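You operate a simulated robot arm through the tools that you are given. There is no shell and no other tool. Be economical: measure what you need, move in short steps, check, and stop when the job is done.

The job below is to be done with a simulated two-armed robot. You get a single attempt, and the scene is never put back.

## Task
Clamp the zip named on the card and run it shut.
Fine: go by the card at the winder; clamp it in the jig, open the clamp again and leave it there.

It is judged by the outcome, as a careful person would: the job done as asked, and still so three seconds after it is handed in. It fails if anything else is knocked over, pushed out of place, dropped, spilled or broken.

## Robot
Two 7-joint arms with two-finger parallel grippers on one trunk, on a base that drives. Base frame: it is fixed to the floor where the robot stands at the start and does not move with it; the origin is under the middle of the robot, x ahead of it, y to its left, z up; the surface under the hand at the start is at about z = 760. Readings come in mm, rad, newtons and seconds.
The left shoulder is at the start at [122, 171, 1165], the right one opposite. With the tool pointing down near the work surface each hand reaches from about 100 to 880 mm from the robot's upright axis, wherever it stands, measured 20 degrees to its own side. Places, roughly: channel of the zip jig [600, 500, 800]; slider of the blue zip [500, 200, 800]; zip clamp [700, 500, 800]. Payload 4.4 kg a hand.
The tool frame of a hand sits at the grasp point between the pads (the TCP): z along the fingers, y along the line on which they close. The tips reach 23 mm beyond it. Largest opening 94 mm; finger width 38, thickness 10; the body of the gripper, 54 by 96 mm, starts 39 mm behind the TCP.
Orientation is that of the tool frame in the base frame, as [roll, pitch, yaw] about the fixed x, y, z axes, in that order (R = Rz(yaw) Ry(pitch) Rx(roll)). With the fingers straight down and closing along the base's y, the tool's x points along the base's -x, its y along +y and its z along -z.

## Interface
- The arms move only by the tool nudge_tool. It takes "left_moves", "right_moves" or both (then of equal length, played together; a hand with none holds still); each is a list of rows, each an object (a shift or turn left out is 0, a gripper value left out holds the last) with "dr": the turn, a rotation vector about the tool's x, y, z in units of 5 degrees (1.0 is 5 degrees), a list of three; "linear": the shift along the tool's x, y, z in units of 30 mm (1.0 is 30 mm), a list of three; "hand": the closure, from 0 (fully open) to 1 (shut). In form: [{"dr": [wx, wy, wz], "linear": [tx, ty, tz], "hand": hand}, ...]. A call has 1 to 20 rows; each row shifts and turns the commanded pose from where the row before left it, along the tool's axes as they then stand. A call with a number of a shift or a turn outside -1 to 1 is refused whole. A row lasts 0.2 s, in which the tool goes at most 50 mm and 0.15 rad; a call with a longer step from one row to the next is refused whole, and so is a gripper value outside its range. A pose out of reach is approached as far as the arm can. The call stops where the force on the tool passes 40 N (or 10 N more than at its start, if that is more) or the arm is blocked; 0.2 s more then pass. The fingers move at their own pace (about 72 mm/s each) and stop on an object; they squeeze with about 29 N. The grip force told is the motor's: it shows also when the fingers shut on nothing. Time passes only in rows, and 0.2 s behind the last, so rows that do not move let the fingers close. The reply holds the time, the measured pose of the TCP, the force on the tool along the base axes, the opening and the grip force, in the units named above and with some noise, with the torque about the TCP (base axes, N m) and any sound that the robot's microphone picked up.
- Cameras (640 x 400 px; columns grow to the right, rows downward): "scene" is now at [218.2, 49.4, 1298]; the picture's right is [0.61, -0.80, 0.00], its down [-0.52, -0.40, -0.76] and it looks along [0.60, 0.46, -0.65] (base axes); focal length 257 px, centre (320, 200). "left" rides on the left gripper at [86, -16, -75] in its tool frame; the picture's right is [0.18, 0.98, 0.00], its down [-0.58, 0.11, -0.81] and it looks along [-0.79, 0.15, 0.59] (tool axes); focal length 243 px, centre (320, 200). "right" rides on the right gripper at [86, 16, -74] in its tool frame; the picture's right is [-0.18, 0.98, 0.00], its down [-0.58, -0.11, -0.81] and it looks along [-0.79, -0.15, 0.59] (tool axes); focal length 243 px, centre (320, 200). There is no depth. A picture from a camera that has moved, and an enlarged one, comes with that camera's place and axes in the base frame and with its lens.
- camera(camera): a new picture of that camera. No time passes.
- move_column(by): slides the trunk up (or, below 0, down) by that many mm; the arms and the scene camera ride with it, the base frame stays. It gives what a move gives, with no picture.
- steer(legs): drives the robot by 1 to 6 legs, each [ahead, left, turn to the left] in mm, mm and rad, along the robot's own axes; the way and the turn of a leg run together, so that a leg with both is an arc; at most 1500 mm and 3.142 rad a leg. The arms and the cameras ride along, it lands a little off, and it stops where it bumps. It gives what a move gives.
- pan_tilt(pan, tilt): turns the head with the scene camera to pan (to the left, within 1.396 rad either way) and tilt (down, from -0.506 to 1.204), counted from straight ahead of the robot. It gives what a move gives.
- enlarge(camera, box): a new picture of the part [left, top, right, bottom] of that camera's present view, enlarged. No time passes.
- finish_job(): hands the job in; it is judged then, once.

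Work in short steps. Places have to be worked out from the pictures, the camera data and where the tool is seen: move nearer, look again, correct. Check each grasp and each placing, and mend what went wrong. You have 120 turns and 108 pictures in all, those below and enlarged ones among them. Open the grippers and draw the arms clear of the work before you hand the job in, unless the task says otherwise; then end with one line.

The tools are called after "Call:" as name(argument=value, ...) on one line, values as JSON. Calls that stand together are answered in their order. nudge_tool: Moves the arms, as the interface text tells. Its arguments: {"type":"object","properties":{"left_moves":{"type":"array","items":{"type":"object","properties":{"dr":{"type":"array","items":{"type":"number"}},"linear":{"type":"array","items":{"type":"number"}},"hand":{"type":"number"}}}},"right_moves":{"type":"array","items":{"type":"object","properties":{"dr":{"type":"array","items":{"type":"number"}},"linear":{"type":"array","items":{"type":"number"}},"hand":{"type":"number"}}}}},"required":[]} The other tools are called the same way: move_column (by) slides the trunk up or down; steer (legs) drives the base; pan_tilt (pan, tilt) turns the head that bears the scene camera; camera (camera) takes a picture; enlarge (camera, box) takes an enlarged picture of a part of a camera's view; finish_job () hands the job in.

At the start:

```text
t: 0.0
left_eef_pos: [341.2, 405.2, 1074.0]
left_ee_rot: [-3.14, 0.001, -3.139]
left_ft_force: [-0.3, 0.3, 0.8]
left_torque: [0.03, 0.03, -0.04]
left_gripper_width: 93.9
left_grip_force: 0.0
right_eef_pos: [557.9, 39.0, 1069.4]
right_ee_rot: [-3.141, -0.001, -3.141]
right_ft_force: [-0.3, 0.3, 0.2]
right_torque: [0.0, 0.03, 0.01]
right_gripper_width: 93.9
right_grip_force: 0.1
trunk travel left (down, up): [-178.0, 210.0]
robot x, y, heading: [-1.3, 2.9, 0.003]
head pan, tilt: [0.651, 0.71]
```

scene: 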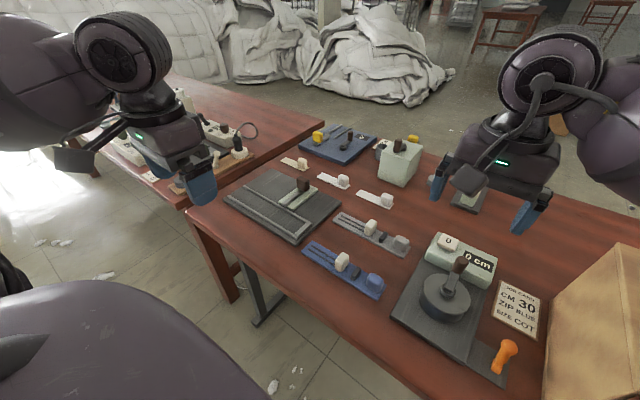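
right: 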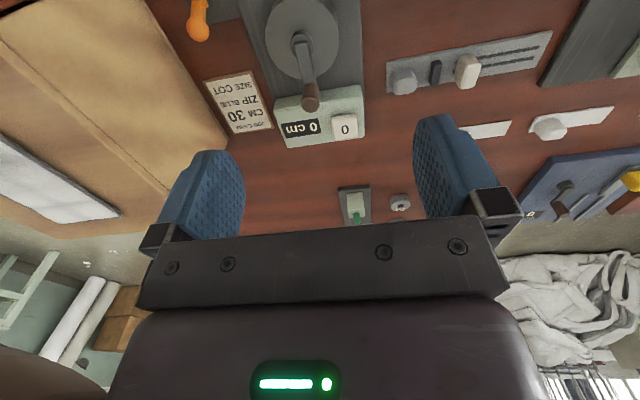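
left: 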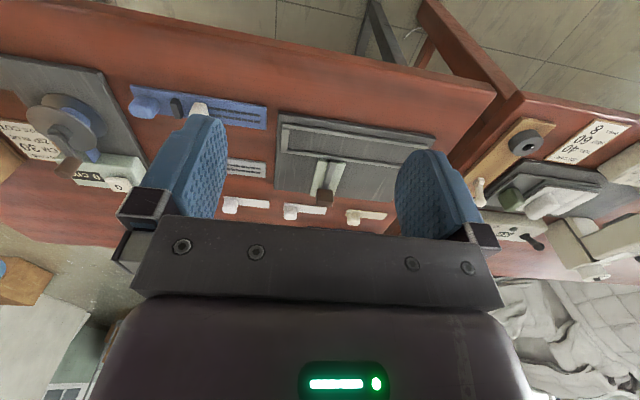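

The card seems to say zip BLUE; I'll look closer at the card, the blue zip and the jig.

Call:
enlarge(camera="scene", box=[470, 260, 570, 360])

Call:
enlarge(camera="scene", box=[210, 150, 420, 310])

```text
4.00 times, centred on (520, 310) of scene
camera zoom: at [218.2, 49.4, 1298.0], right [0.61, -0.8, 0.0], down [-0.52, -0.4, -0.76], along [0.6, 0.46, -0.65], focal length 1028 px, centre (-480, -240)
```

zoom: 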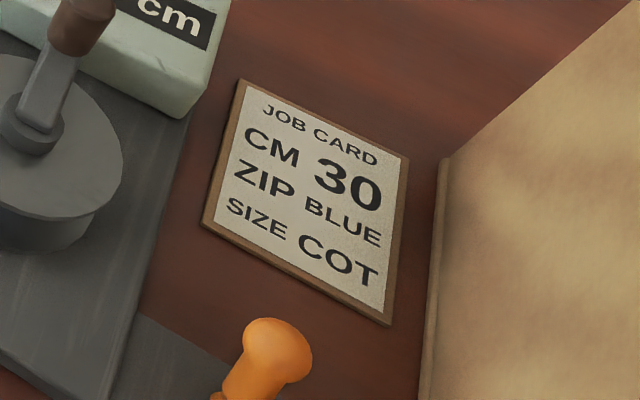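

```text
2.50 times, centred on (315, 230) of scene
camera zoom: at [218.2, 49.4, 1298.0], right [0.61, -0.8, 0.0], down [-0.52, -0.4, -0.76], along [0.6, 0.46, -0.65], focal length 643 px, centre (332, 125)
```

zoom: 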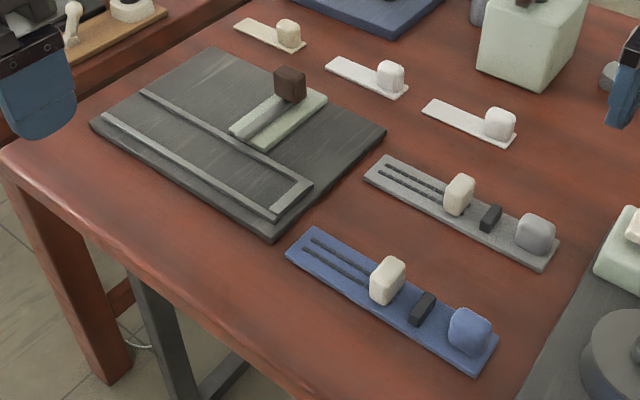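

The card confirms the blue zip. I'll bring the left hand over near the jig to see the clamp and the channel at close range.

Call:
nudge_tool(left_moves=[{"linear": [-0.5, 0.4, 0.9]}, {"linear": [-0.5, 0.4, 0.9]}, {"linear": [-0.5, 0.4, 0.9]}, {"linear": [-0.5, 0.4, 0.9]}, {"linear": [-0.5, 0.4, 0.9]}])

Call:
camera(camera="left")

Call:
enlarge(camera="scene", box=[220, 160, 350, 245])

Call:
enlarge(camera="scene", box=[290, 230, 400, 305])

```text
t: 1.2
left_eef_pos: [416.2, 463.6, 937.6]
left_ee_rot: [3.141, -0.002, 3.141]
left_ft_force: [-0.2, 0.2, -0.3]
left_torque: [0.01, 0.01, 0.0]
left_gripper_width: 94.0
left_grip_force: 0.1
right_eef_pos: [558.4, 40.0, 1068.8]
right_ee_rot: [-3.14, -0.001, 3.142]
right_ft_force: [0.5, 0.2, -0.7]
right_torque: [-0.01, 0.03, 0.01]
right_gripper_width: 93.8
right_grip_force: 0.1
trunk travel left (down, up): [-178.0, 210.0]
robot x, y, heading: [1.5, 1.2, 0.001]
head pan, tilt: [0.651, 0.71]
```

```text
102 pictures are left
camera left: at [330.4, 447.8, 1012.7], right [-0.18, 0.98, 0.0], down [0.58, 0.11, 0.81], along [0.79, 0.15, -0.59], focal length 243 px, centre (320, 200)
```

left: 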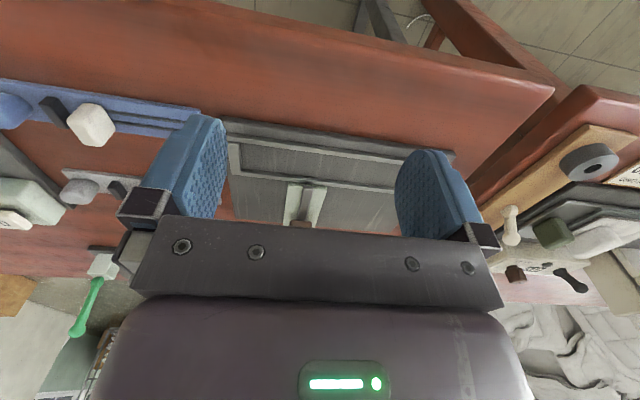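

```text
4.71 times, centred on (285, 202) of scene
camera zoom: at [218.7, 49.7, 1297.8], right [0.61, -0.8, 0.0], down [-0.52, -0.4, -0.76], along [0.6, 0.46, -0.65], focal length 1210 px, centre (485, 188)
```

zoom: 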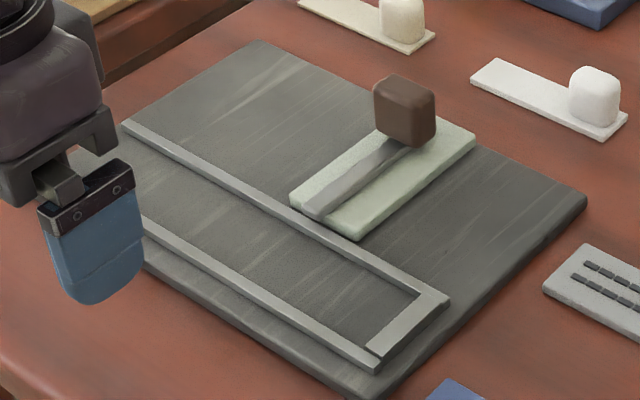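

```text
5.33 times, centred on (345, 268) of scene
camera zoom: at [218.7, 49.7, 1297.8], right [0.61, -0.8, 0.0], down [-0.52, -0.4, -0.76], along [0.6, 0.46, -0.65], focal length 1371 px, centre (187, -160)
```

zoom: 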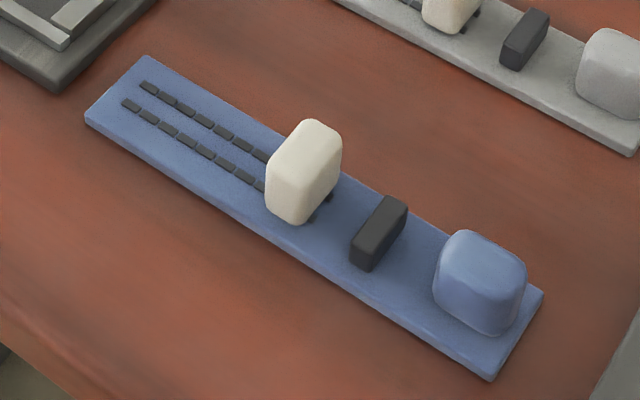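

The clamp's bar lies along x at y≈475, about 87 mm from the channel's end stop. If the zip goes in with its knob end at the stop, the bar falls between the dark stop and the slider, and the teeth run to +y. I'll turn the right hand so it closes along x to take the blue knob.

Call:
nudge_tool(right_moves=[{"dr": [0, 0, -1]}, {"dr": [0, 0, -1]}, {"dr": [0, 0, -1]}, {"dr": [0, 0, -1]}, {"dr": [0, 0, -1]}, {"dr": [0, 0, -1]}, {"dr": [0, 0, -1]}, {"dr": [0, 0, -1]}, {"dr": [0, 0, -1]}, {"dr": [0, 0, -1]}, {"dr": [0, 0, -1]}, {"dr": [0, 0, -1]}, {"dr": [0, 0, -1]}, {"dr": [0, 0, -1]}, {"dr": [0, 0, -1]}, {"dr": [0, 0, -1]}, {"dr": [0, 0, -1]}, {"dr": [0, 0, -1]}], left_moves=[{"dr": [0, 0, 1]}, {"dr": [0, 0, 1]}, {"dr": [0, 0, 1]}, {"dr": [0, 0, 1]}, {"dr": [0, 0, 1]}, {"dr": [0, 0, 1]}, {"dr": [0, 0, 1]}, {"dr": [0, 0, 1]}, {"dr": [0, 0, 1]}, {"dr": [0, 0, 1]}, {"dr": [0, 0, 1]}, {"dr": [0, 0, 1]}, {"dr": [0, 0, 1]}, {"dr": [0, 0, 1]}, {"dr": [0, 0, 1]}, {"dr": [0, 0, 1]}, {"dr": [0, 0, 1]}, {"dr": [0, 0, 1]}])

Call:
camera(camera="scene")

Call:
camera(camera="right")

Call:
camera(camera="left")

```text
t: 5.0
left_eef_pos: [417.2, 465.2, 939.4]
left_ee_rot: [-3.141, 0.001, 1.57]
left_ft_force: [-0.1, -0.2, -0.7]
left_torque: [0.01, -0.02, 0.01]
left_gripper_width: 94.1
left_grip_force: 0.1
right_eef_pos: [557.0, 39.0, 1068.7]
right_ee_rot: [3.141, -0.001, -1.745]
right_ft_force: [-0.3, -0.4, -0.8]
right_torque: [0.01, 0.01, -0.01]
right_gripper_width: 94.2
right_grip_force: 0.1
right hand out of reach, approached as far as the arm can: row 17, 18
trunk travel left (down, up): [-178.0, 210.0]
robot x, y, heading: [1.6, 2.9, 0.001]
head pan, tilt: [0.651, 0.71]
```

```text
99 pictures are left
camera scene: at [218.2, 49.4, 1298.0], right [0.61, -0.8, 0.0], down [-0.52, -0.4, -0.76], along [0.6, 0.46, -0.65], focal length 257 px, centre (320, 200)
```

scene: 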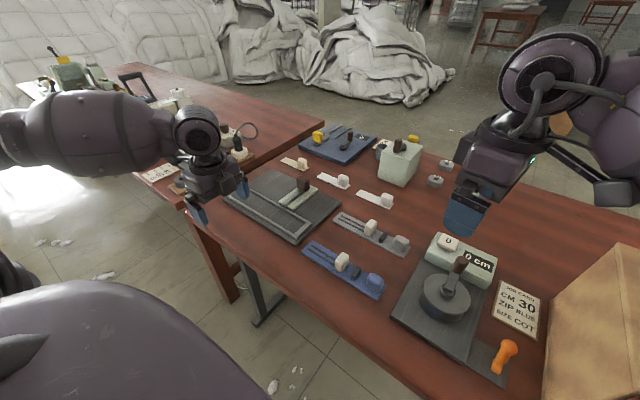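

```text
98 pictures are left
camera right: at [525.6, -42.1, 1143.0], right [-0.94, 0.35, 0.0], down [0.21, 0.55, 0.81], along [0.28, 0.75, -0.59], focal length 243 px, centre (320, 200)
```

right: 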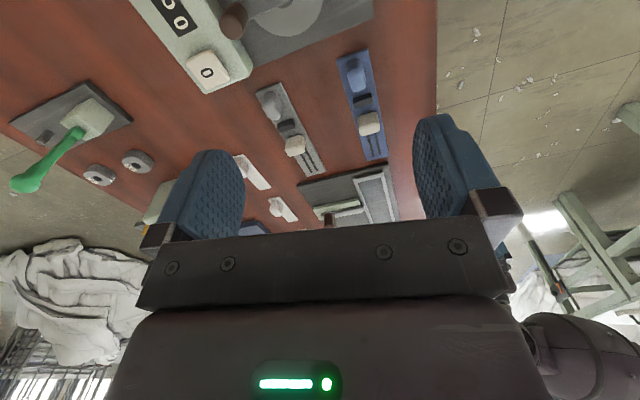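

```text
97 pictures are left
camera left: at [401.6, 551.5, 1014.2], right [0.98, 0.18, 0.0], down [0.11, -0.58, 0.81], along [0.15, -0.79, -0.59], focal length 243 px, centre (320, 200)
```

left: 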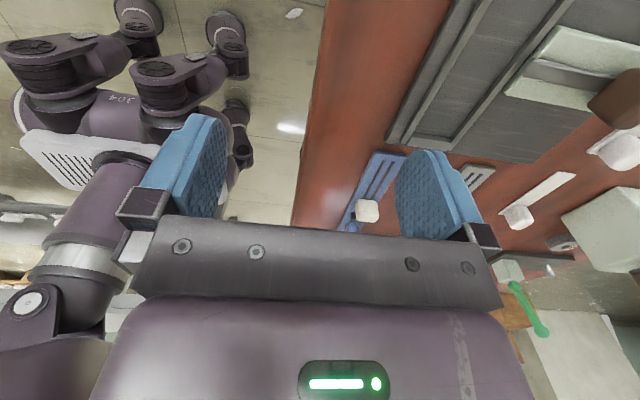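

The right wrist hits its limit, but the left turned fully, so the left will do the work. I'll draw the right away and bring the left to where its camera sees the blue zip.

Call:
nudge_tool(right_moves=[{"linear": [0.6, 0, -0.6]}, {"linear": [0.6, 0, -0.6]}, {"linear": [0.6, 0, -0.6]}, {"linear": [0.6, 0, -0.6]}, {"linear": [0.6, 0, -0.6]}, {"linear": [0.6, 0, -0.6]}], left_moves=[{"linear": [-0.9, 0.72, 0]}, {"linear": [-0.9, 0.72, 0]}, {"linear": [-0.9, 0.72, 0]}, {"linear": [-0.9, 0.72, 0]}, {"linear": [-0.9, 0.72, 0]}, {"linear": [-0.9, 0.72, 0]}])

Call:
camera(camera="left")

Call:
camera(camera="scene")

```text
t: 6.4
left_eef_pos: [548.5, 301.1, 939.3]
left_ee_rot: [-3.141, 0.001, 1.571]
left_ft_force: [0.9, -0.1, 0.5]
left_torque: [0.03, -0.01, 0.03]
left_gripper_width: 93.9
left_grip_force: 0.0
right_eef_pos: [541.9, -67.7, 1176.6]
right_ee_rot: [3.141, 0.001, -1.744]
right_ft_force: [0.0, 0.9, 0.5]
right_torque: [0.0, 0.04, 0.0]
right_gripper_width: 94.2
right_grip_force: 0.1
trunk travel left (down, up): [-178.0, 210.0]
robot x, y, heading: [0.2, -3.9, -0.005]
head pan, tilt: [0.651, 0.71]
```

```text
96 pictures are left
camera left: at [531.4, 388.1, 1014.5], right [0.98, 0.18, 0.0], down [0.11, -0.58, 0.81], along [0.15, -0.79, -0.59], focal length 243 px, centre (320, 200)
```

left: 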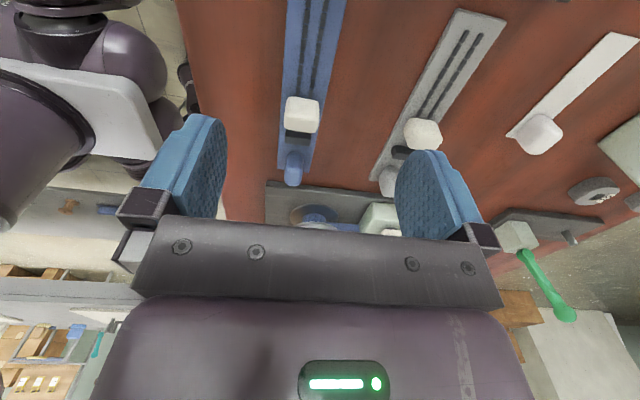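

```text
95 pictures are left
camera scene: at [219.0, 48.5, 1297.8], right [0.61, -0.8, 0.0], down [-0.52, -0.39, -0.76], along [0.6, 0.46, -0.65], focal length 257 px, centre (320, 200)
```

scene: 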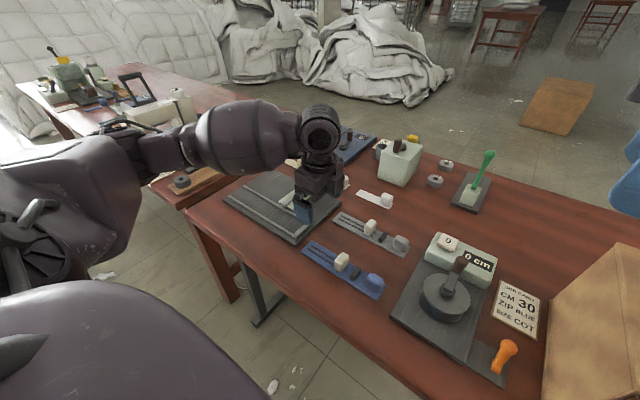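

The knob works out at about (541, 151). I'll move above it and look from the scene camera.

Call:
nudge_tool(left_moves=[{"linear": [-0.84, -0.04, 0.4]}, {"linear": [-0.84, -0.04, 0.4]}, {"linear": [-0.84, -0.04, 0.4]}, {"linear": [-0.84, -0.04, 0.4]}, {"linear": [-0.84, -0.04, 0.4]}, {"linear": [-0.84, -0.04, 0.4]}])

Call:
enlarge(camera="scene", box=[290, 200, 450, 300])

Call:
camera(camera="left")

```text
t: 7.8
left_eef_pos: [540.0, 152.2, 867.8]
left_ee_rot: [-3.142, -0.001, 1.57]
left_ft_force: [0.8, -0.1, -0.9]
left_torque: [0.01, 0.02, -0.01]
left_gripper_width: 94.1
left_grip_force: 0.0
right_eef_pos: [540.3, -66.1, 1176.3]
right_ee_rot: [-3.141, 0.0, -1.745]
right_ft_force: [0.3, 0.3, -0.1]
right_torque: [0.0, -0.02, -0.01]
right_gripper_width: 94.4
right_grip_force: 0.1
trunk travel left (down, up): [-178.0, 210.0]
robot x, y, heading: [-0.4, -2.2, 0.003]
head pan, tilt: [0.651, 0.71]
```

```text
4.00 times, centred on (370, 250) of scene
camera zoom: at [218.5, 49.0, 1297.9], right [0.61, -0.8, 0.0], down [-0.52, -0.39, -0.76], along [0.6, 0.46, -0.65], focal length 1028 px, centre (120, 0)
```

zoom: 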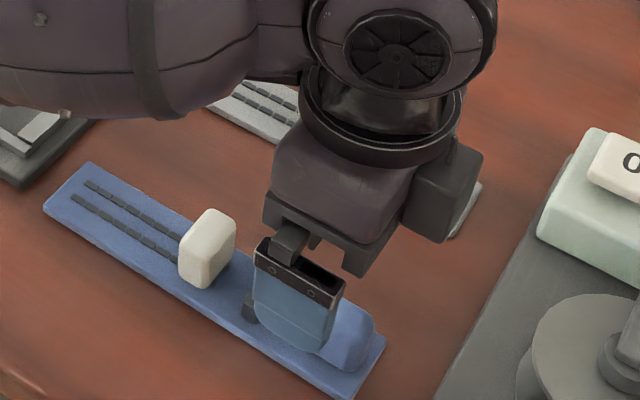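

```text
93 pictures are left
camera left: at [523.4, 238.1, 942.6], right [0.98, 0.18, 0.0], down [0.11, -0.58, 0.81], along [0.15, -0.79, -0.59], focal length 243 px, centre (320, 200)
```

left: 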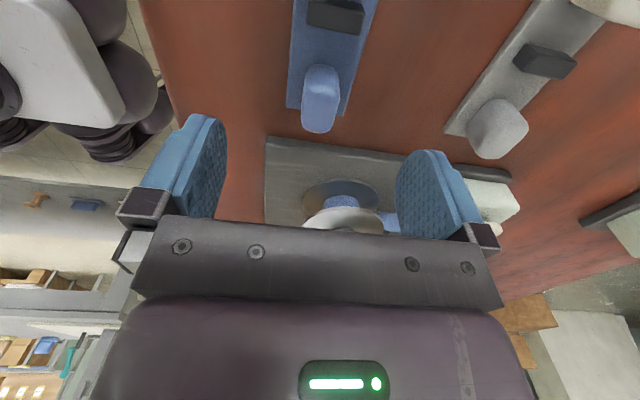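

The knob sits centered between the fingers with its top at about z 803. I'll go down 65 mm so the tips stay about 12 mm above the tape, and check before closing.

Call:
nudge_tool(left_moves=[{"linear": [-0.04, 0.02, 0.54]}, {"linear": [-0.04, 0.02, 0.54]}, {"linear": [-0.04, 0.02, 0.54]}, {"linear": [-0.02, 0.01, 0.52]}])

Call:
enlarge(camera="scene", box=[320, 220, 440, 320])

Call:
camera(camera="left")

```text
t: 8.8
left_eef_pos: [540.9, 148.3, 802.2]
left_ee_rot: [-3.141, 0.0, 1.57]
left_ft_force: [0.5, -1.0, 0.3]
left_torque: [0.01, 0.03, 0.0]
left_gripper_width: 93.8
left_grip_force: 0.1
right_eef_pos: [541.8, -66.4, 1176.0]
right_ee_rot: [3.142, -0.002, -1.745]
right_ft_force: [0.0, -0.7, -0.1]
right_torque: [-0.01, -0.01, -0.01]
right_gripper_width: 94.2
right_grip_force: 0.0
trunk travel left (down, up): [-178.0, 210.0]
robot x, y, heading: [4.3, -0.4, 0.0]
head pan, tilt: [0.651, 0.71]
```

```text
4.00 times, centred on (380, 270) of scene
camera zoom: at [218.3, 49.4, 1298.0], right [0.61, -0.8, 0.0], down [-0.52, -0.4, -0.76], along [0.6, 0.46, -0.65], focal length 1028 px, centre (80, -80)
```

zoom: 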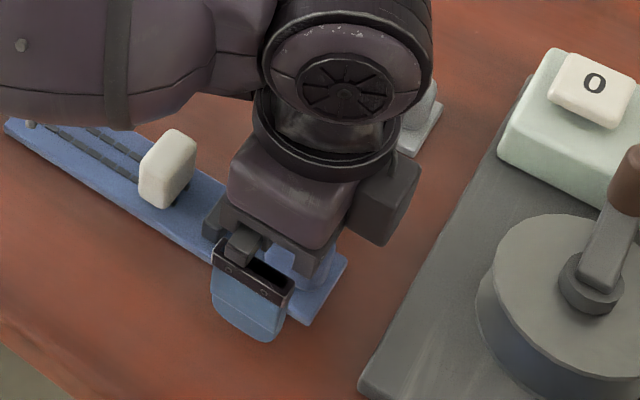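

```text
91 pictures are left
camera left: at [525.1, 234.3, 876.8], right [0.98, 0.18, 0.0], down [0.11, -0.58, 0.81], along [0.15, -0.79, -0.59], focal length 243 px, centre (320, 200)
```

left: 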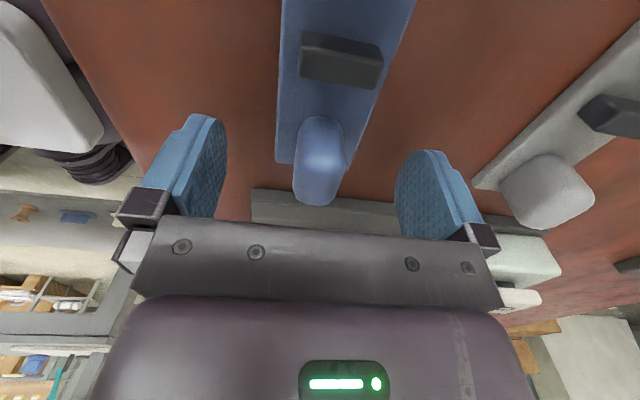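

The knob is well between the fingers. I'll close on it.

Call:
nudge_tool(left_moves=[{"hand": 1}, {"hand": 1}, {"hand": 1}, {"hand": 1}, {"hand": 1}])

Call:
camera(camera="left")

```text
t: 10.0
left_eef_pos: [541.2, 148.2, 801.7]
left_ee_rot: [3.141, -0.001, 1.571]
left_ft_force: [-0.2, 0.3, -0.1]
left_torque: [0.03, 0.0, 0.04]
left_gripper_width: 23.2
left_grip_force: 28.6
right_eef_pos: [540.5, -66.3, 1175.7]
right_ee_rot: [3.141, 0.0, -1.745]
right_ft_force: [0.2, 0.3, 0.0]
right_torque: [-0.03, -0.02, -0.03]
right_gripper_width: 94.0
right_grip_force: 0.1
trunk travel left (down, up): [-178.0, 210.0]
robot x, y, heading: [2.0, 0.1, -0.0]
head pan, tilt: [0.651, 0.71]
```

```text
90 pictures are left
camera left: at [525.0, 234.3, 877.2], right [0.98, 0.18, 0.0], down [0.11, -0.58, 0.81], along [0.15, -0.79, -0.59], focal length 243 px, centre (320, 200)
```

left: 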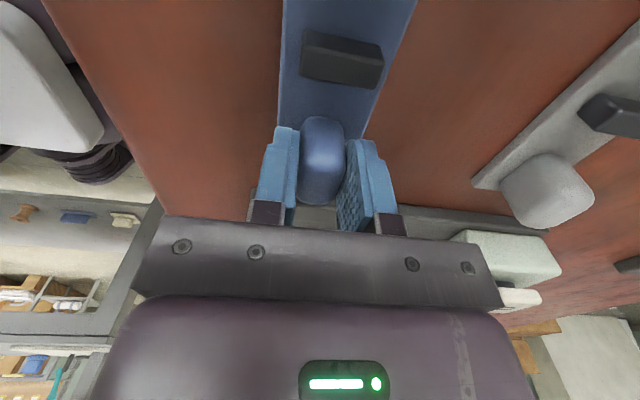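

It is held (23 mm opening, 29 N). I'll lift gently and check whether the tape droops.

Call:
nudge_tool(left_moves=[{"linear": [0, 0, -0.4]}, {"linear": [0, 0, -0.4]}, {"linear": [0, 0, -0.4]}, {"linear": [0, 0, -0.4]}, {"linear": [0, 0, -0.4]}])

Call:
enlarge(camera="scene", box=[270, 180, 450, 300])

Call:
camera(camera="left")

```text
t: 11.2
left_eef_pos: [542.7, 147.2, 863.8]
left_ee_rot: [3.141, -0.002, 1.571]
left_ft_force: [0.4, 0.2, -1.5]
left_torque: [-0.04, -0.02, 0.0]
left_gripper_width: 23.4
left_grip_force: 28.8
right_eef_pos: [542.6, -66.9, 1177.6]
right_ee_rot: [-3.14, 0.0, -1.745]
right_ft_force: [-0.2, 0.8, 0.0]
right_torque: [-0.02, -0.01, 0.02]
right_gripper_width: 94.1
right_grip_force: 0.1
trunk travel left (down, up): [-178.0, 210.0]
robot x, y, heading: [-0.2, 0.6, -0.001]
head pan, tilt: [0.651, 0.71]
```

```text
3.33 times, centred on (360, 240) of scene
camera zoom: at [218.1, 49.3, 1298.0], right [0.61, -0.8, 0.0], down [-0.52, -0.4, -0.76], along [0.6, 0.46, -0.65], focal length 857 px, centre (187, 67)
```

zoom: 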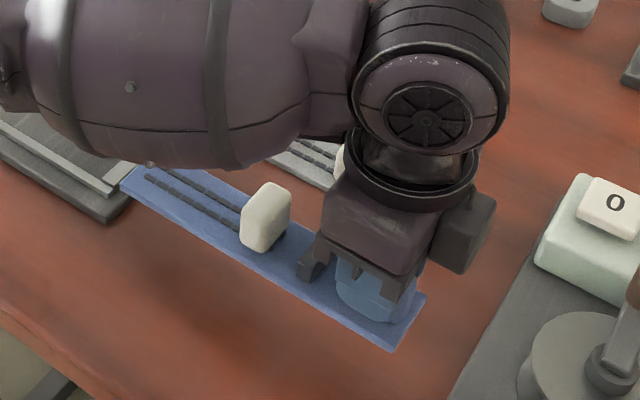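

```text
88 pictures are left
camera left: at [525.5, 234.2, 939.0], right [0.98, 0.18, 0.0], down [0.11, -0.58, 0.81], along [0.15, -0.79, -0.59], focal length 243 px, centre (320, 200)
```

left: 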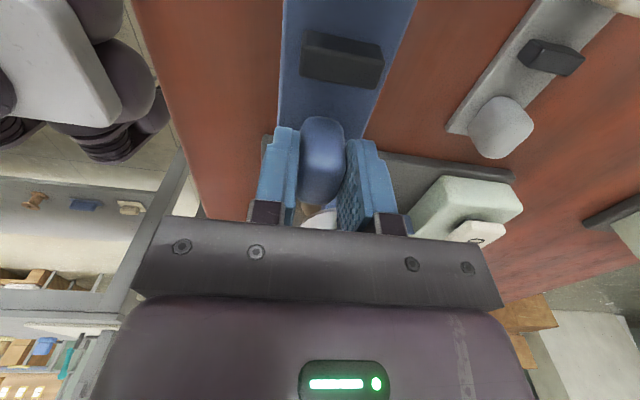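

The zip hangs level and firm. I'll carry it over the channel, a bit higher than the rails, with the knob short of its final place.

Call:
nudge_tool(left_moves=[{"linear": [0.95, 0.1, -0.15]}, {"linear": [0.95, 0.1, -0.15]}, {"linear": [0.95, 0.1, -0.15]}, {"linear": [0.95, 0.1, -0.1]}, {"linear": [0.95, 0.1, 0]}, {"linear": [0.95, 0.1, 0]}, {"linear": [0.95, 0.1, 0]}, {"linear": [0.95, 0.1, 0]}, {"linear": [0.95, 0.1, 0]}, {"linear": [0.95, 0.1, 0]}])

Call:
enlarge(camera="scene", box=[210, 130, 370, 245])

Call:
camera(camera="left")

```text
t: 13.4
left_eef_pos: [572.1, 432.6, 880.5]
left_ee_rot: [-3.14, 0.0, 1.57]
left_ft_force: [-0.1, -0.5, 0.0]
left_torque: [-0.04, -0.03, 0.01]
left_gripper_width: 23.3
left_grip_force: 29.4
right_eef_pos: [540.8, -65.7, 1176.2]
right_ee_rot: [-3.141, 0.001, -1.746]
right_ft_force: [-0.1, -0.1, -0.2]
right_torque: [-0.02, 0.01, -0.02]
right_gripper_width: 94.4
right_grip_force: 0.0
trunk travel left (down, up): [-178.0, 210.0]
robot x, y, heading: [-0.0, 4.3, -0.005]
head pan, tilt: [0.651, 0.71]
```

```text
3.48 times, centred on (290, 188) of scene
camera zoom: at [218.0, 49.7, 1298.0], right [0.61, -0.8, 0.0], down [-0.52, -0.4, -0.76], along [0.6, 0.46, -0.65], focal length 894 px, centre (424, 244)
```

zoom: 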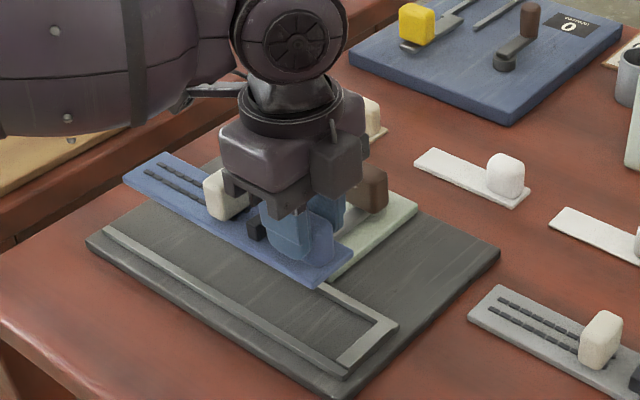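

```text
86 pictures are left
camera left: at [556.4, 519.7, 955.6], right [0.98, 0.18, 0.0], down [0.11, -0.58, 0.81], along [0.15, -0.79, -0.59], focal length 243 px, centre (320, 200)
```

left: 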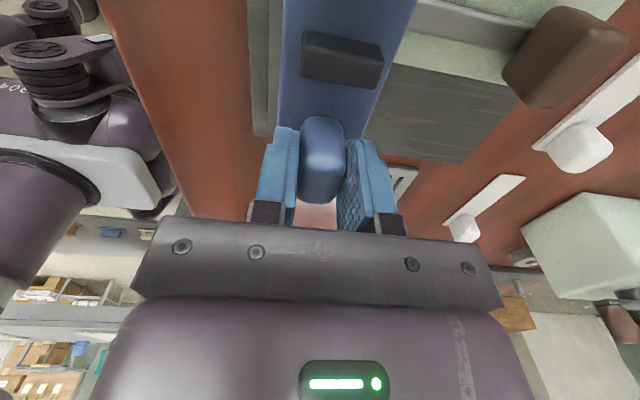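

Zip is over the channel, aligned with it. I'll lower to just above the rails and compare edges again.

Call:
nudge_tool(left_moves=[{"linear": [-0.1, 0, 0.3]}, {"linear": [-0.1, 0, 0.3]}, {"linear": [-0.1, 0, 0.3]}, {"linear": [-0.1, 0, 0.3]}])

Call:
enlarge(camera="scene", box=[220, 160, 340, 235])

Call:
camera(camera="left")

```text
t: 14.4
left_eef_pos: [571.4, 419.0, 843.4]
left_ee_rot: [-3.141, 0.001, 1.571]
left_ft_force: [0.4, -0.2, -0.2]
left_torque: [-0.05, 0.01, -0.01]
left_gripper_width: 23.7
left_grip_force: 29.2
right_eef_pos: [541.6, -67.1, 1177.7]
right_ee_rot: [-3.141, -0.001, -1.745]
right_ft_force: [-1.1, 0.1, 0.0]
right_torque: [0.01, -0.02, -0.02]
right_gripper_width: 94.3
right_grip_force: 0.1
trunk travel left (down, up): [-178.0, 210.0]
robot x, y, heading: [2.5, -0.1, 0.004]
head pan, tilt: [0.651, 0.71]
```

```text
5.33 times, centred on (280, 198) of scene
camera zoom: at [218.4, 49.4, 1297.9], right [0.61, -0.8, 0.0], down [-0.52, -0.4, -0.76], along [0.6, 0.46, -0.65], focal length 1371 px, centre (533, 213)
```

zoom: 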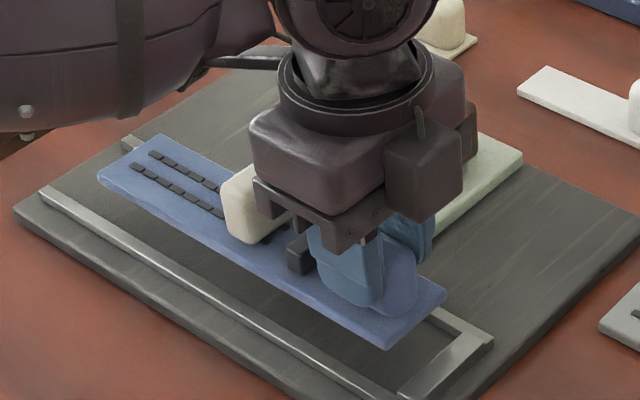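

```text
84 pictures are left
camera left: at [555.4, 506.4, 918.3], right [0.98, 0.18, 0.0], down [0.11, -0.58, 0.81], along [0.15, -0.79, -0.59], focal length 243 px, centre (320, 200)
```

left: 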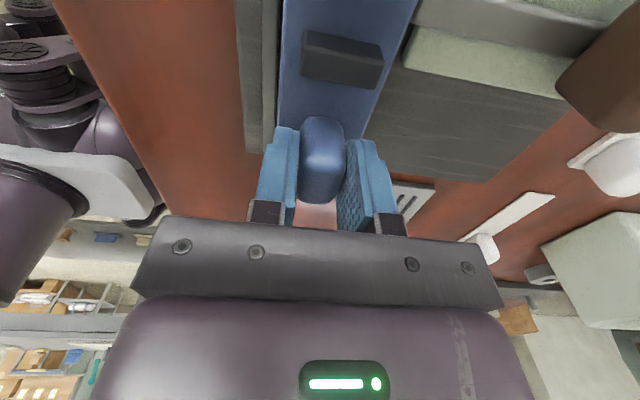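

I need the channel's position more precisely; zooming on its end and the zip's far end.

Call:
enlarge(camera="scene", box=[275, 205, 323, 235])

Call:
enlarge(camera="scene", box=[220, 180, 268, 210])

Call:
enlarge(camera="left", box=[220, 0, 460, 150])

```text
13.33 times, centred on (299, 220) of scene
camera zoom: at [218.4, 49.4, 1297.9], right [0.61, -0.8, 0.0], down [-0.52, -0.4, -0.76], along [0.6, 0.46, -0.65], focal length 3428 px, centre (600, -67)
```

zoom: 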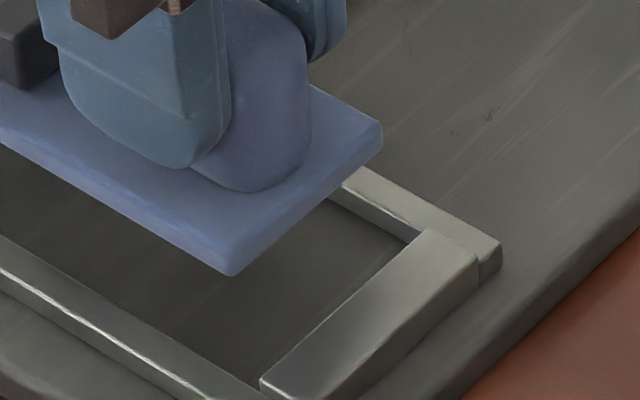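

```text
13.33 times, centred on (244, 195) of scene
camera zoom: at [218.4, 49.4, 1297.9], right [0.61, -0.8, 0.0], down [-0.52, -0.4, -0.76], along [0.6, 0.46, -0.65], focal length 3428 px, centre (1333, 267)
```

zoom: 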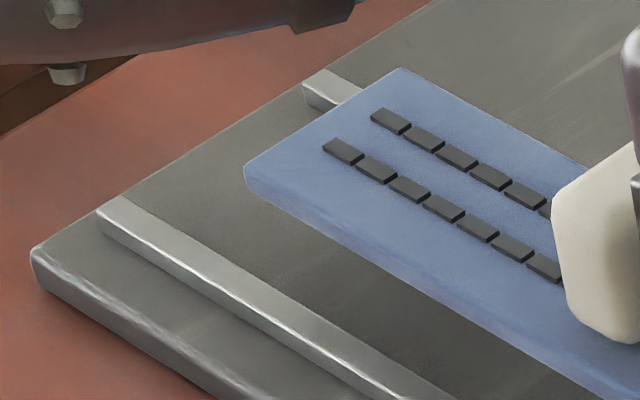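

```text
2.67 times, centred on (340, 75) of left
camera zoom: at [555.4, 506.4, 918.3], right [0.98, 0.18, 0.0], down [0.11, -0.58, 0.81], along [0.15, -0.79, -0.59], focal length 647 px, centre (267, 533)
```

zoom: 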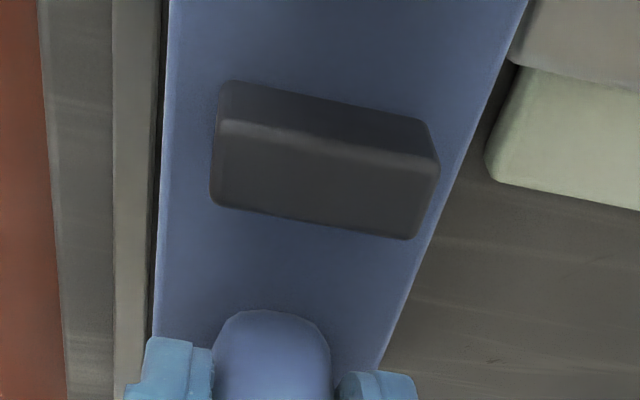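

Measured at rail height, the channel runs x≈543–594 (50 wide) with its stop at y≈385. The zip is 45–46 wide, centred at x≈571.3, with its end at y 394. I'll shift −2.5 mm in x and −6 mm in y, lower to just above the rails and re-check.

Call:
nudge_tool(left_moves=[{"linear": [-0.1, -0.04, 0.12]}, {"linear": [-0.1, -0.04, 0.12]}, {"linear": [0, 0, 0.13]}])

Call:
enlarge(camera="scene", box=[275, 205, 323, 235])

Call:
enlarge(camera="scene", box=[220, 180, 268, 210])

```text
t: 15.2
left_eef_pos: [567.3, 412.0, 832.3]
left_ee_rot: [3.141, -0.001, 1.571]
left_ft_force: [-0.5, 0.1, -1.1]
left_torque: [-0.05, -0.02, 0.01]
left_gripper_width: 23.4
left_grip_force: 29.2
right_eef_pos: [542.8, -66.8, 1174.7]
right_ee_rot: [3.142, 0.001, -1.745]
right_ft_force: [0.2, -0.1, 0.0]
right_torque: [0.0, 0.01, -0.02]
right_gripper_width: 94.0
right_grip_force: 0.0
trunk travel left (down, up): [-178.0, 210.0]
robot x, y, heading: [-1.4, -2.7, 0.004]
head pan, tilt: [0.651, 0.71]
```

```text
13.33 times, centred on (299, 220) of scene
camera zoom: at [218.3, 49.5, 1298.0], right [0.61, -0.8, 0.0], down [-0.52, -0.4, -0.76], along [0.6, 0.46, -0.65], focal length 3428 px, centre (600, -67)
```

zoom: 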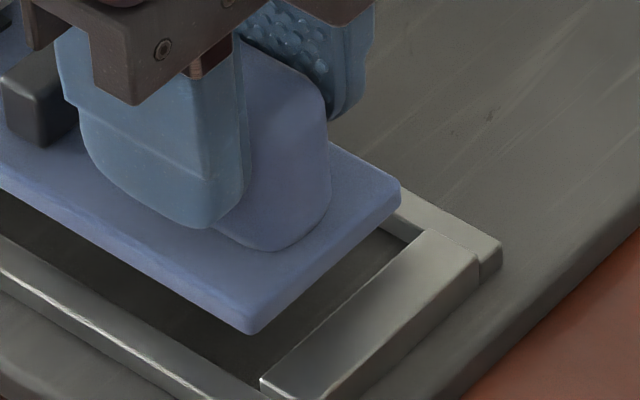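

```text
13.33 times, centred on (244, 195) of scene
camera zoom: at [218.3, 49.5, 1298.0], right [0.61, -0.8, 0.0], down [-0.52, -0.4, -0.76], along [0.6, 0.46, -0.65], focal length 3428 px, centre (1333, 267)
```

zoom: 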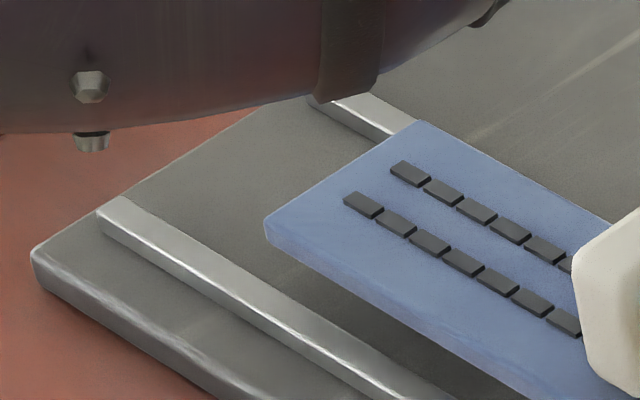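

By plate thickness (about 12 mm) the rails top out near z 779, which puts the channel's centre nearer x 571. I'll shift +1.7 x and +1.5 y, lower another 9 mm, then look.

Call:
nudge_tool(left_moves=[{"linear": [0.05, 0.057, 0]}, {"linear": [0, 0, 0.15]}, {"linear": [0, 0, 0.15]}])

Call:
enlarge(camera="scene", box=[275, 205, 323, 235])

Call:
enlarge(camera="scene", box=[220, 180, 268, 210])

```text
t: 16.0
left_eef_pos: [570.0, 416.2, 823.2]
left_ee_rot: [-3.141, 0.0, 1.571]
left_ft_force: [0.0, 0.4, -1.1]
left_torque: [-0.08, 0.0, 0.0]
left_gripper_width: 23.4
left_grip_force: 29.0
right_eef_pos: [540.5, -66.9, 1176.2]
right_ee_rot: [3.141, 0.003, -1.745]
right_ft_force: [-0.3, -0.2, 0.0]
right_torque: [-0.01, 0.03, -0.01]
right_gripper_width: 94.2
right_grip_force: 0.1
trunk travel left (down, up): [-178.0, 210.0]
robot x, y, heading: [3.6, 1.0, 0.0]
head pan, tilt: [0.651, 0.71]
```

```text
13.33 times, centred on (299, 220) of scene
camera zoom: at [218.3, 49.4, 1298.0], right [0.61, -0.8, 0.0], down [-0.52, -0.4, -0.76], along [0.6, 0.46, -0.65], focal length 3428 px, centre (600, -67)
```

zoom: 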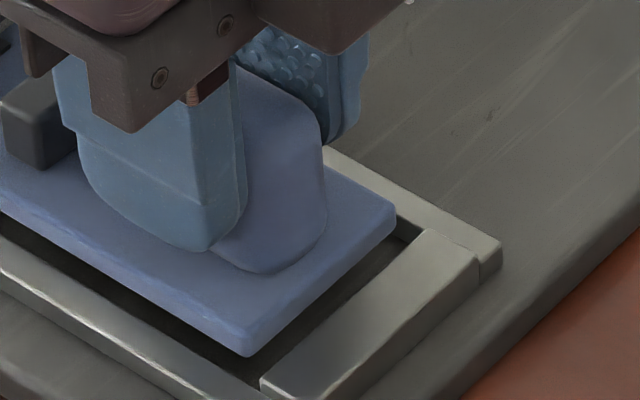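

```text
13.33 times, centred on (244, 195) of scene
camera zoom: at [218.3, 49.4, 1298.0], right [0.61, -0.8, 0.0], down [-0.52, -0.4, -0.76], along [0.6, 0.46, -0.65], focal length 3428 px, centre (1333, 267)
```

zoom: 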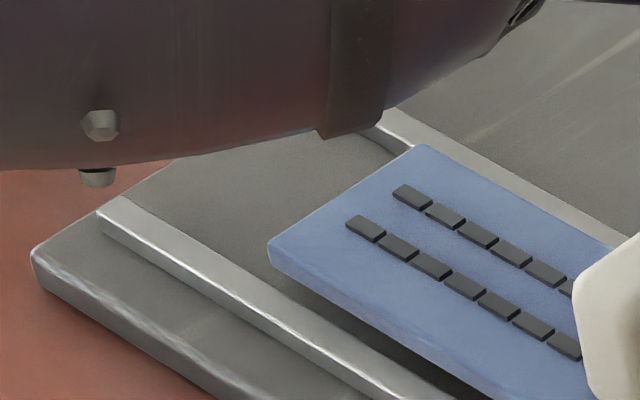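

The zip now looks evenly placed between the rails (about 2 mm each side, 4 mm from the stop). I'll lower further in small steps, watching the force.

Call:
nudge_tool(left_moves=[{"linear": [-0.06, 0, 0.1]}, {"linear": [0, 0, 0.1]}, {"linear": [0, 0, 0.05]}])

Call:
enlarge(camera="scene", box=[275, 205, 323, 235])

```text
t: 16.8
left_eef_pos: [569.7, 414.0, 816.4]
left_ee_rot: [3.14, 0.001, 1.571]
left_ft_force: [-0.1, 0.0, -1.6]
left_torque: [-0.07, 0.0, 0.01]
left_gripper_width: 23.1
left_grip_force: 28.7
right_eef_pos: [541.3, -66.8, 1177.2]
right_ee_rot: [-3.141, 0.0, -1.745]
right_ft_force: [0.0, -0.3, -0.6]
right_torque: [0.02, 0.0, -0.01]
right_gripper_width: 94.1
right_grip_force: 0.1
trunk travel left (down, up): [-178.0, 210.0]
robot x, y, heading: [-0.7, -3.2, -0.0]
head pan, tilt: [0.651, 0.71]
```

```text
13.33 times, centred on (299, 220) of scene
camera zoom: at [218.3, 49.4, 1298.0], right [0.61, -0.8, 0.0], down [-0.52, -0.4, -0.76], along [0.6, 0.46, -0.65], focal length 3428 px, centre (600, -67)
```

zoom: 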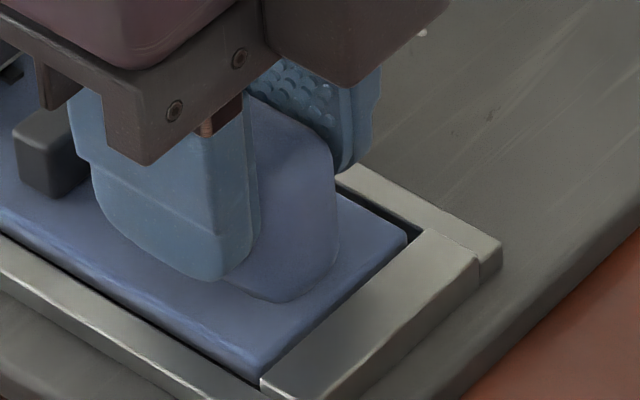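

It is going into the channel cleanly. I'll lower until it touches the floor.

Call:
nudge_tool(left_moves=[{"linear": [0, 0, 0.05]}, {"linear": [0, 0, 0.05]}, {"linear": [0, 0, 0.03]}])

Call:
enlarge(camera="scene", box=[220, 160, 340, 235])

```text
t: 17.6
left_eef_pos: [571.3, 414.7, 813.3]
left_ee_rot: [3.141, 0.001, 1.571]
left_ft_force: [-0.8, -2.5, 8.6]
left_torque: [0.46, 0.16, 0.05]
left_gripper_width: 23.7
left_grip_force: 29.1
right_eef_pos: [539.8, -67.7, 1176.5]
right_ee_rot: [-3.14, -0.001, -1.744]
right_ft_force: [-0.2, 1.6, 0.7]
right_torque: [-0.01, 0.02, 0.02]
right_gripper_width: 94.0
right_grip_force: 0.1
trunk travel left (down, up): [-178.0, 210.0]
robot x, y, heading: [0.7, -3.5, -0.002]
head pan, tilt: [0.651, 0.71]
```

```text
5.33 times, centred on (280, 198) of scene
camera zoom: at [217.4, 48.8, 1298.4], right [0.61, -0.8, 0.0], down [-0.52, -0.39, -0.76], along [0.6, 0.46, -0.65], focal length 1371 px, centre (533, 213)
```

zoom: 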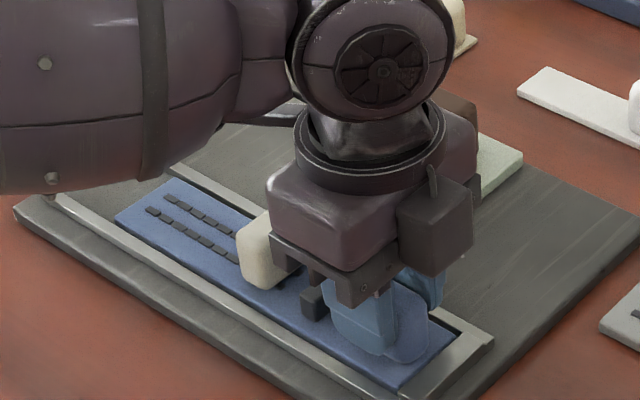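

Floor contact (8.6 N): the zip lies in the channel at the stop. I'll release and lift clear.

Call:
nudge_tool(left_moves=[{"hand": 0.5}, {"hand": 0.5}, {"hand": 0.5}, {"linear": [0, 0, -0.6]}, {"linear": [0, 0, -1]}, {"linear": [0, 0, -1]}, {"linear": [0.3, -0.9, -1]}, {"linear": [0.3, -0.9, -1]}, {"linear": [0.5, -0.9, -0.5]}, {"linear": [0.5, -0.9, 0]}, {"linear": [0.5, -0.9, 0]}])

Call:
enlarge(camera="scene", box=[220, 150, 360, 240])

Call:
camera(camera="left")

```text
t: 20.0
left_eef_pos: [433.3, 476.5, 965.8]
left_ee_rot: [3.14, 0.003, 1.571]
left_ft_force: [-0.3, 0.3, 0.3]
left_torque: [0.0, -0.06, -0.02]
left_gripper_width: 47.2
left_grip_force: 0.1
right_eef_pos: [540.1, -67.1, 1177.7]
right_ee_rot: [-3.139, 0.0, -1.746]
right_ft_force: [-0.9, 0.0, -0.1]
right_torque: [0.02, -0.01, 0.0]
right_gripper_width: 93.9
right_grip_force: 0.1
trunk travel left (down, up): [-178.0, 210.0]
robot x, y, heading: [-2.0, -1.2, 0.004]
head pan, tilt: [0.651, 0.71]
```

```text
4.44 times, centred on (290, 195) of scene
camera zoom: at [217.0, 49.2, 1298.4], right [0.6, -0.8, 0.0], down [-0.52, -0.39, -0.76], along [0.6, 0.46, -0.65], focal length 1142 px, centre (453, 222)
```

zoom: 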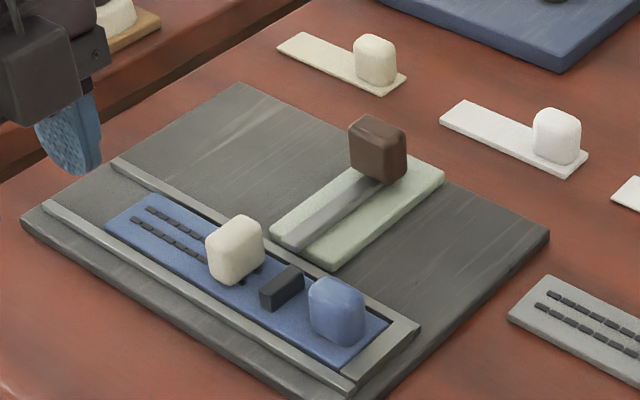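

```text
73 pictures are left
camera left: at [416.9, 563.2, 1042.3], right [0.98, 0.18, 0.0], down [0.11, -0.58, 0.81], along [0.15, -0.79, -0.59], focal length 243 px, centre (320, 200)
```

left: 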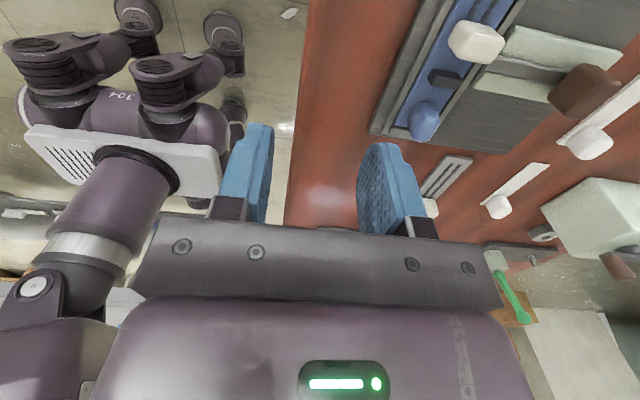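

The zip lies in the channel. Now a close look at the clamp and its line.

Call:
enlarge(camera="scene", box=[260, 170, 324, 210])

Call:
enlarge(camera="left", box=[400, 0, 640, 150])

```text
10.00 times, centred on (292, 190) of scene
camera zoom: at [217.0, 49.2, 1298.4], right [0.6, -0.8, 0.0], down [-0.52, -0.39, -0.76], along [0.6, 0.46, -0.65], focal length 2571 px, centre (600, 300)
```

zoom: 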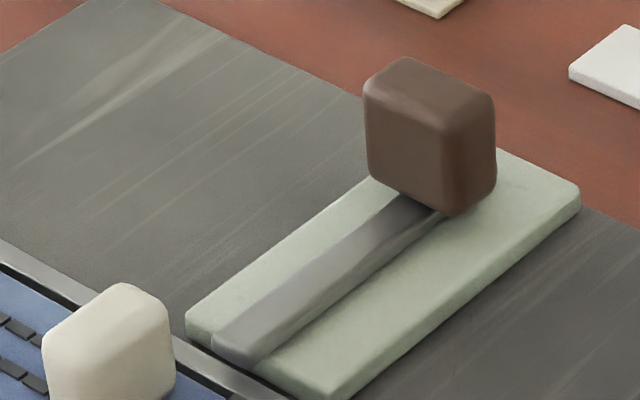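

```text
2.67 times, centred on (520, 75) of left
camera zoom: at [416.9, 563.2, 1042.3], right [0.98, 0.18, 0.0], down [0.11, -0.58, 0.81], along [0.15, -0.79, -0.59], focal length 647 px, centre (-213, 533)
```

zoom: 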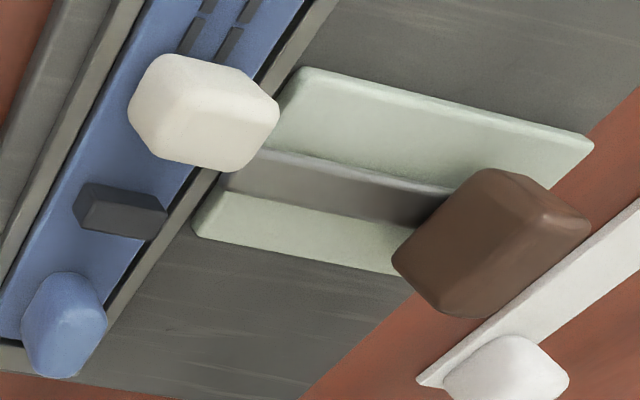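

I'll zoom on the gap between slider and dark stop to see whether the bar's line clears both.

Call:
enlarge(camera="scene", box=[256, 190, 304, 220])

```text
13.33 times, centred on (280, 205) of scene
camera zoom: at [217.0, 49.2, 1298.4], right [0.6, -0.8, 0.0], down [-0.52, -0.39, -0.76], along [0.6, 0.46, -0.65], focal length 3428 px, centre (853, 133)
```

zoom: 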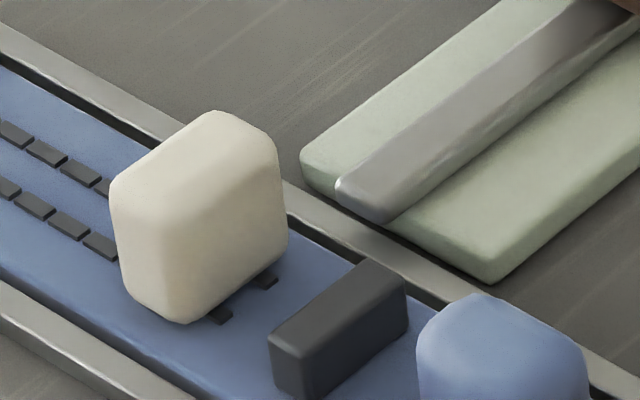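

The bar passes just between slider and stop. The clamp knob triangulates to (699, 484, 810), standing on the bar. I'll go above it with the hand open.

Call:
nudge_tool(left_moves=[{"linear": [0.03, 0.98, 0.3], "hand": 0.15}, {"linear": [0.03, 0.98, 0.3]}, {"linear": [0.03, 0.98, 0.3]}, {"linear": [0.03, 0.98, 0.3]}, {"linear": [0.03, 0.98, 0.3]}, {"linear": [0.03, 0.98, 0.3]}, {"linear": [0.03, 0.98, 0.3]}, {"linear": [0.03, 0.98, 0.3]}, {"linear": [0.03, 0.98, 0.3]}])

Call:
enlarge(camera="scene", box=[240, 130, 352, 200])

Call:
camera(camera="left")

```text
t: 22.0
left_eef_pos: [700.6, 485.4, 884.3]
left_ee_rot: [-3.141, -0.001, 1.571]
left_ft_force: [0.0, -0.2, 0.2]
left_torque: [-0.01, -0.01, 0.0]
left_gripper_width: 80.1
left_grip_force: 0.1
right_eef_pos: [542.5, -66.6, 1175.1]
right_ee_rot: [3.14, 0.001, -1.743]
right_ft_force: [0.1, -1.4, 0.5]
right_torque: [0.0, 0.04, 0.0]
right_gripper_width: 94.2
right_grip_force: 0.0
trunk travel left (down, up): [-178.0, 210.0]
robot x, y, heading: [-1.3, -1.1, -0.001]
head pan, tilt: [0.651, 0.71]
```

```text
5.71 times, centred on (296, 165) of scene
camera zoom: at [219.1, 49.1, 1297.7], right [0.61, -0.8, 0.0], down [-0.52, -0.39, -0.76], along [0.6, 0.46, -0.65], focal length 1469 px, centre (457, 400)
```

zoom: 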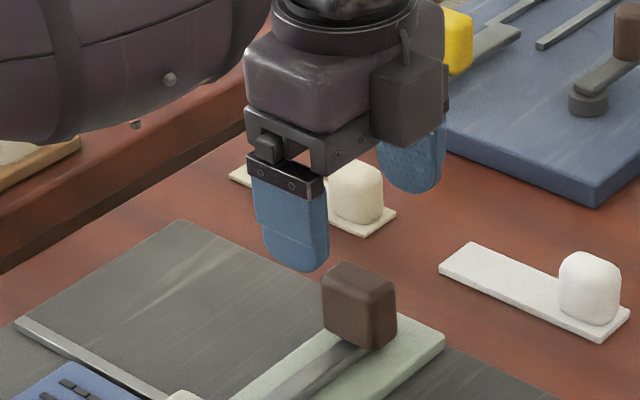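

```text
68 pictures are left
camera left: at [685.3, 572.3, 959.4], right [0.98, 0.18, 0.0], down [0.11, -0.58, 0.81], along [0.15, -0.79, -0.59], focal length 243 px, centre (320, 200)
```

left: 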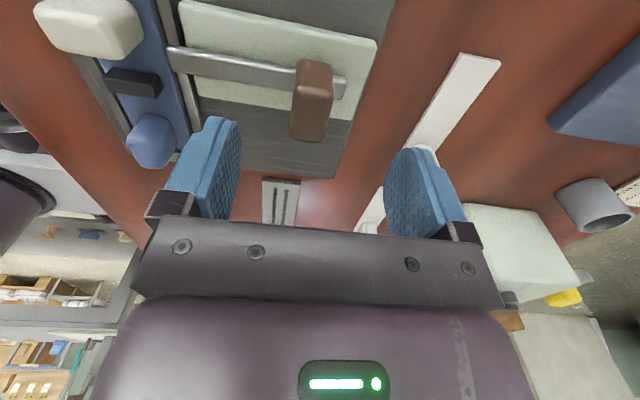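

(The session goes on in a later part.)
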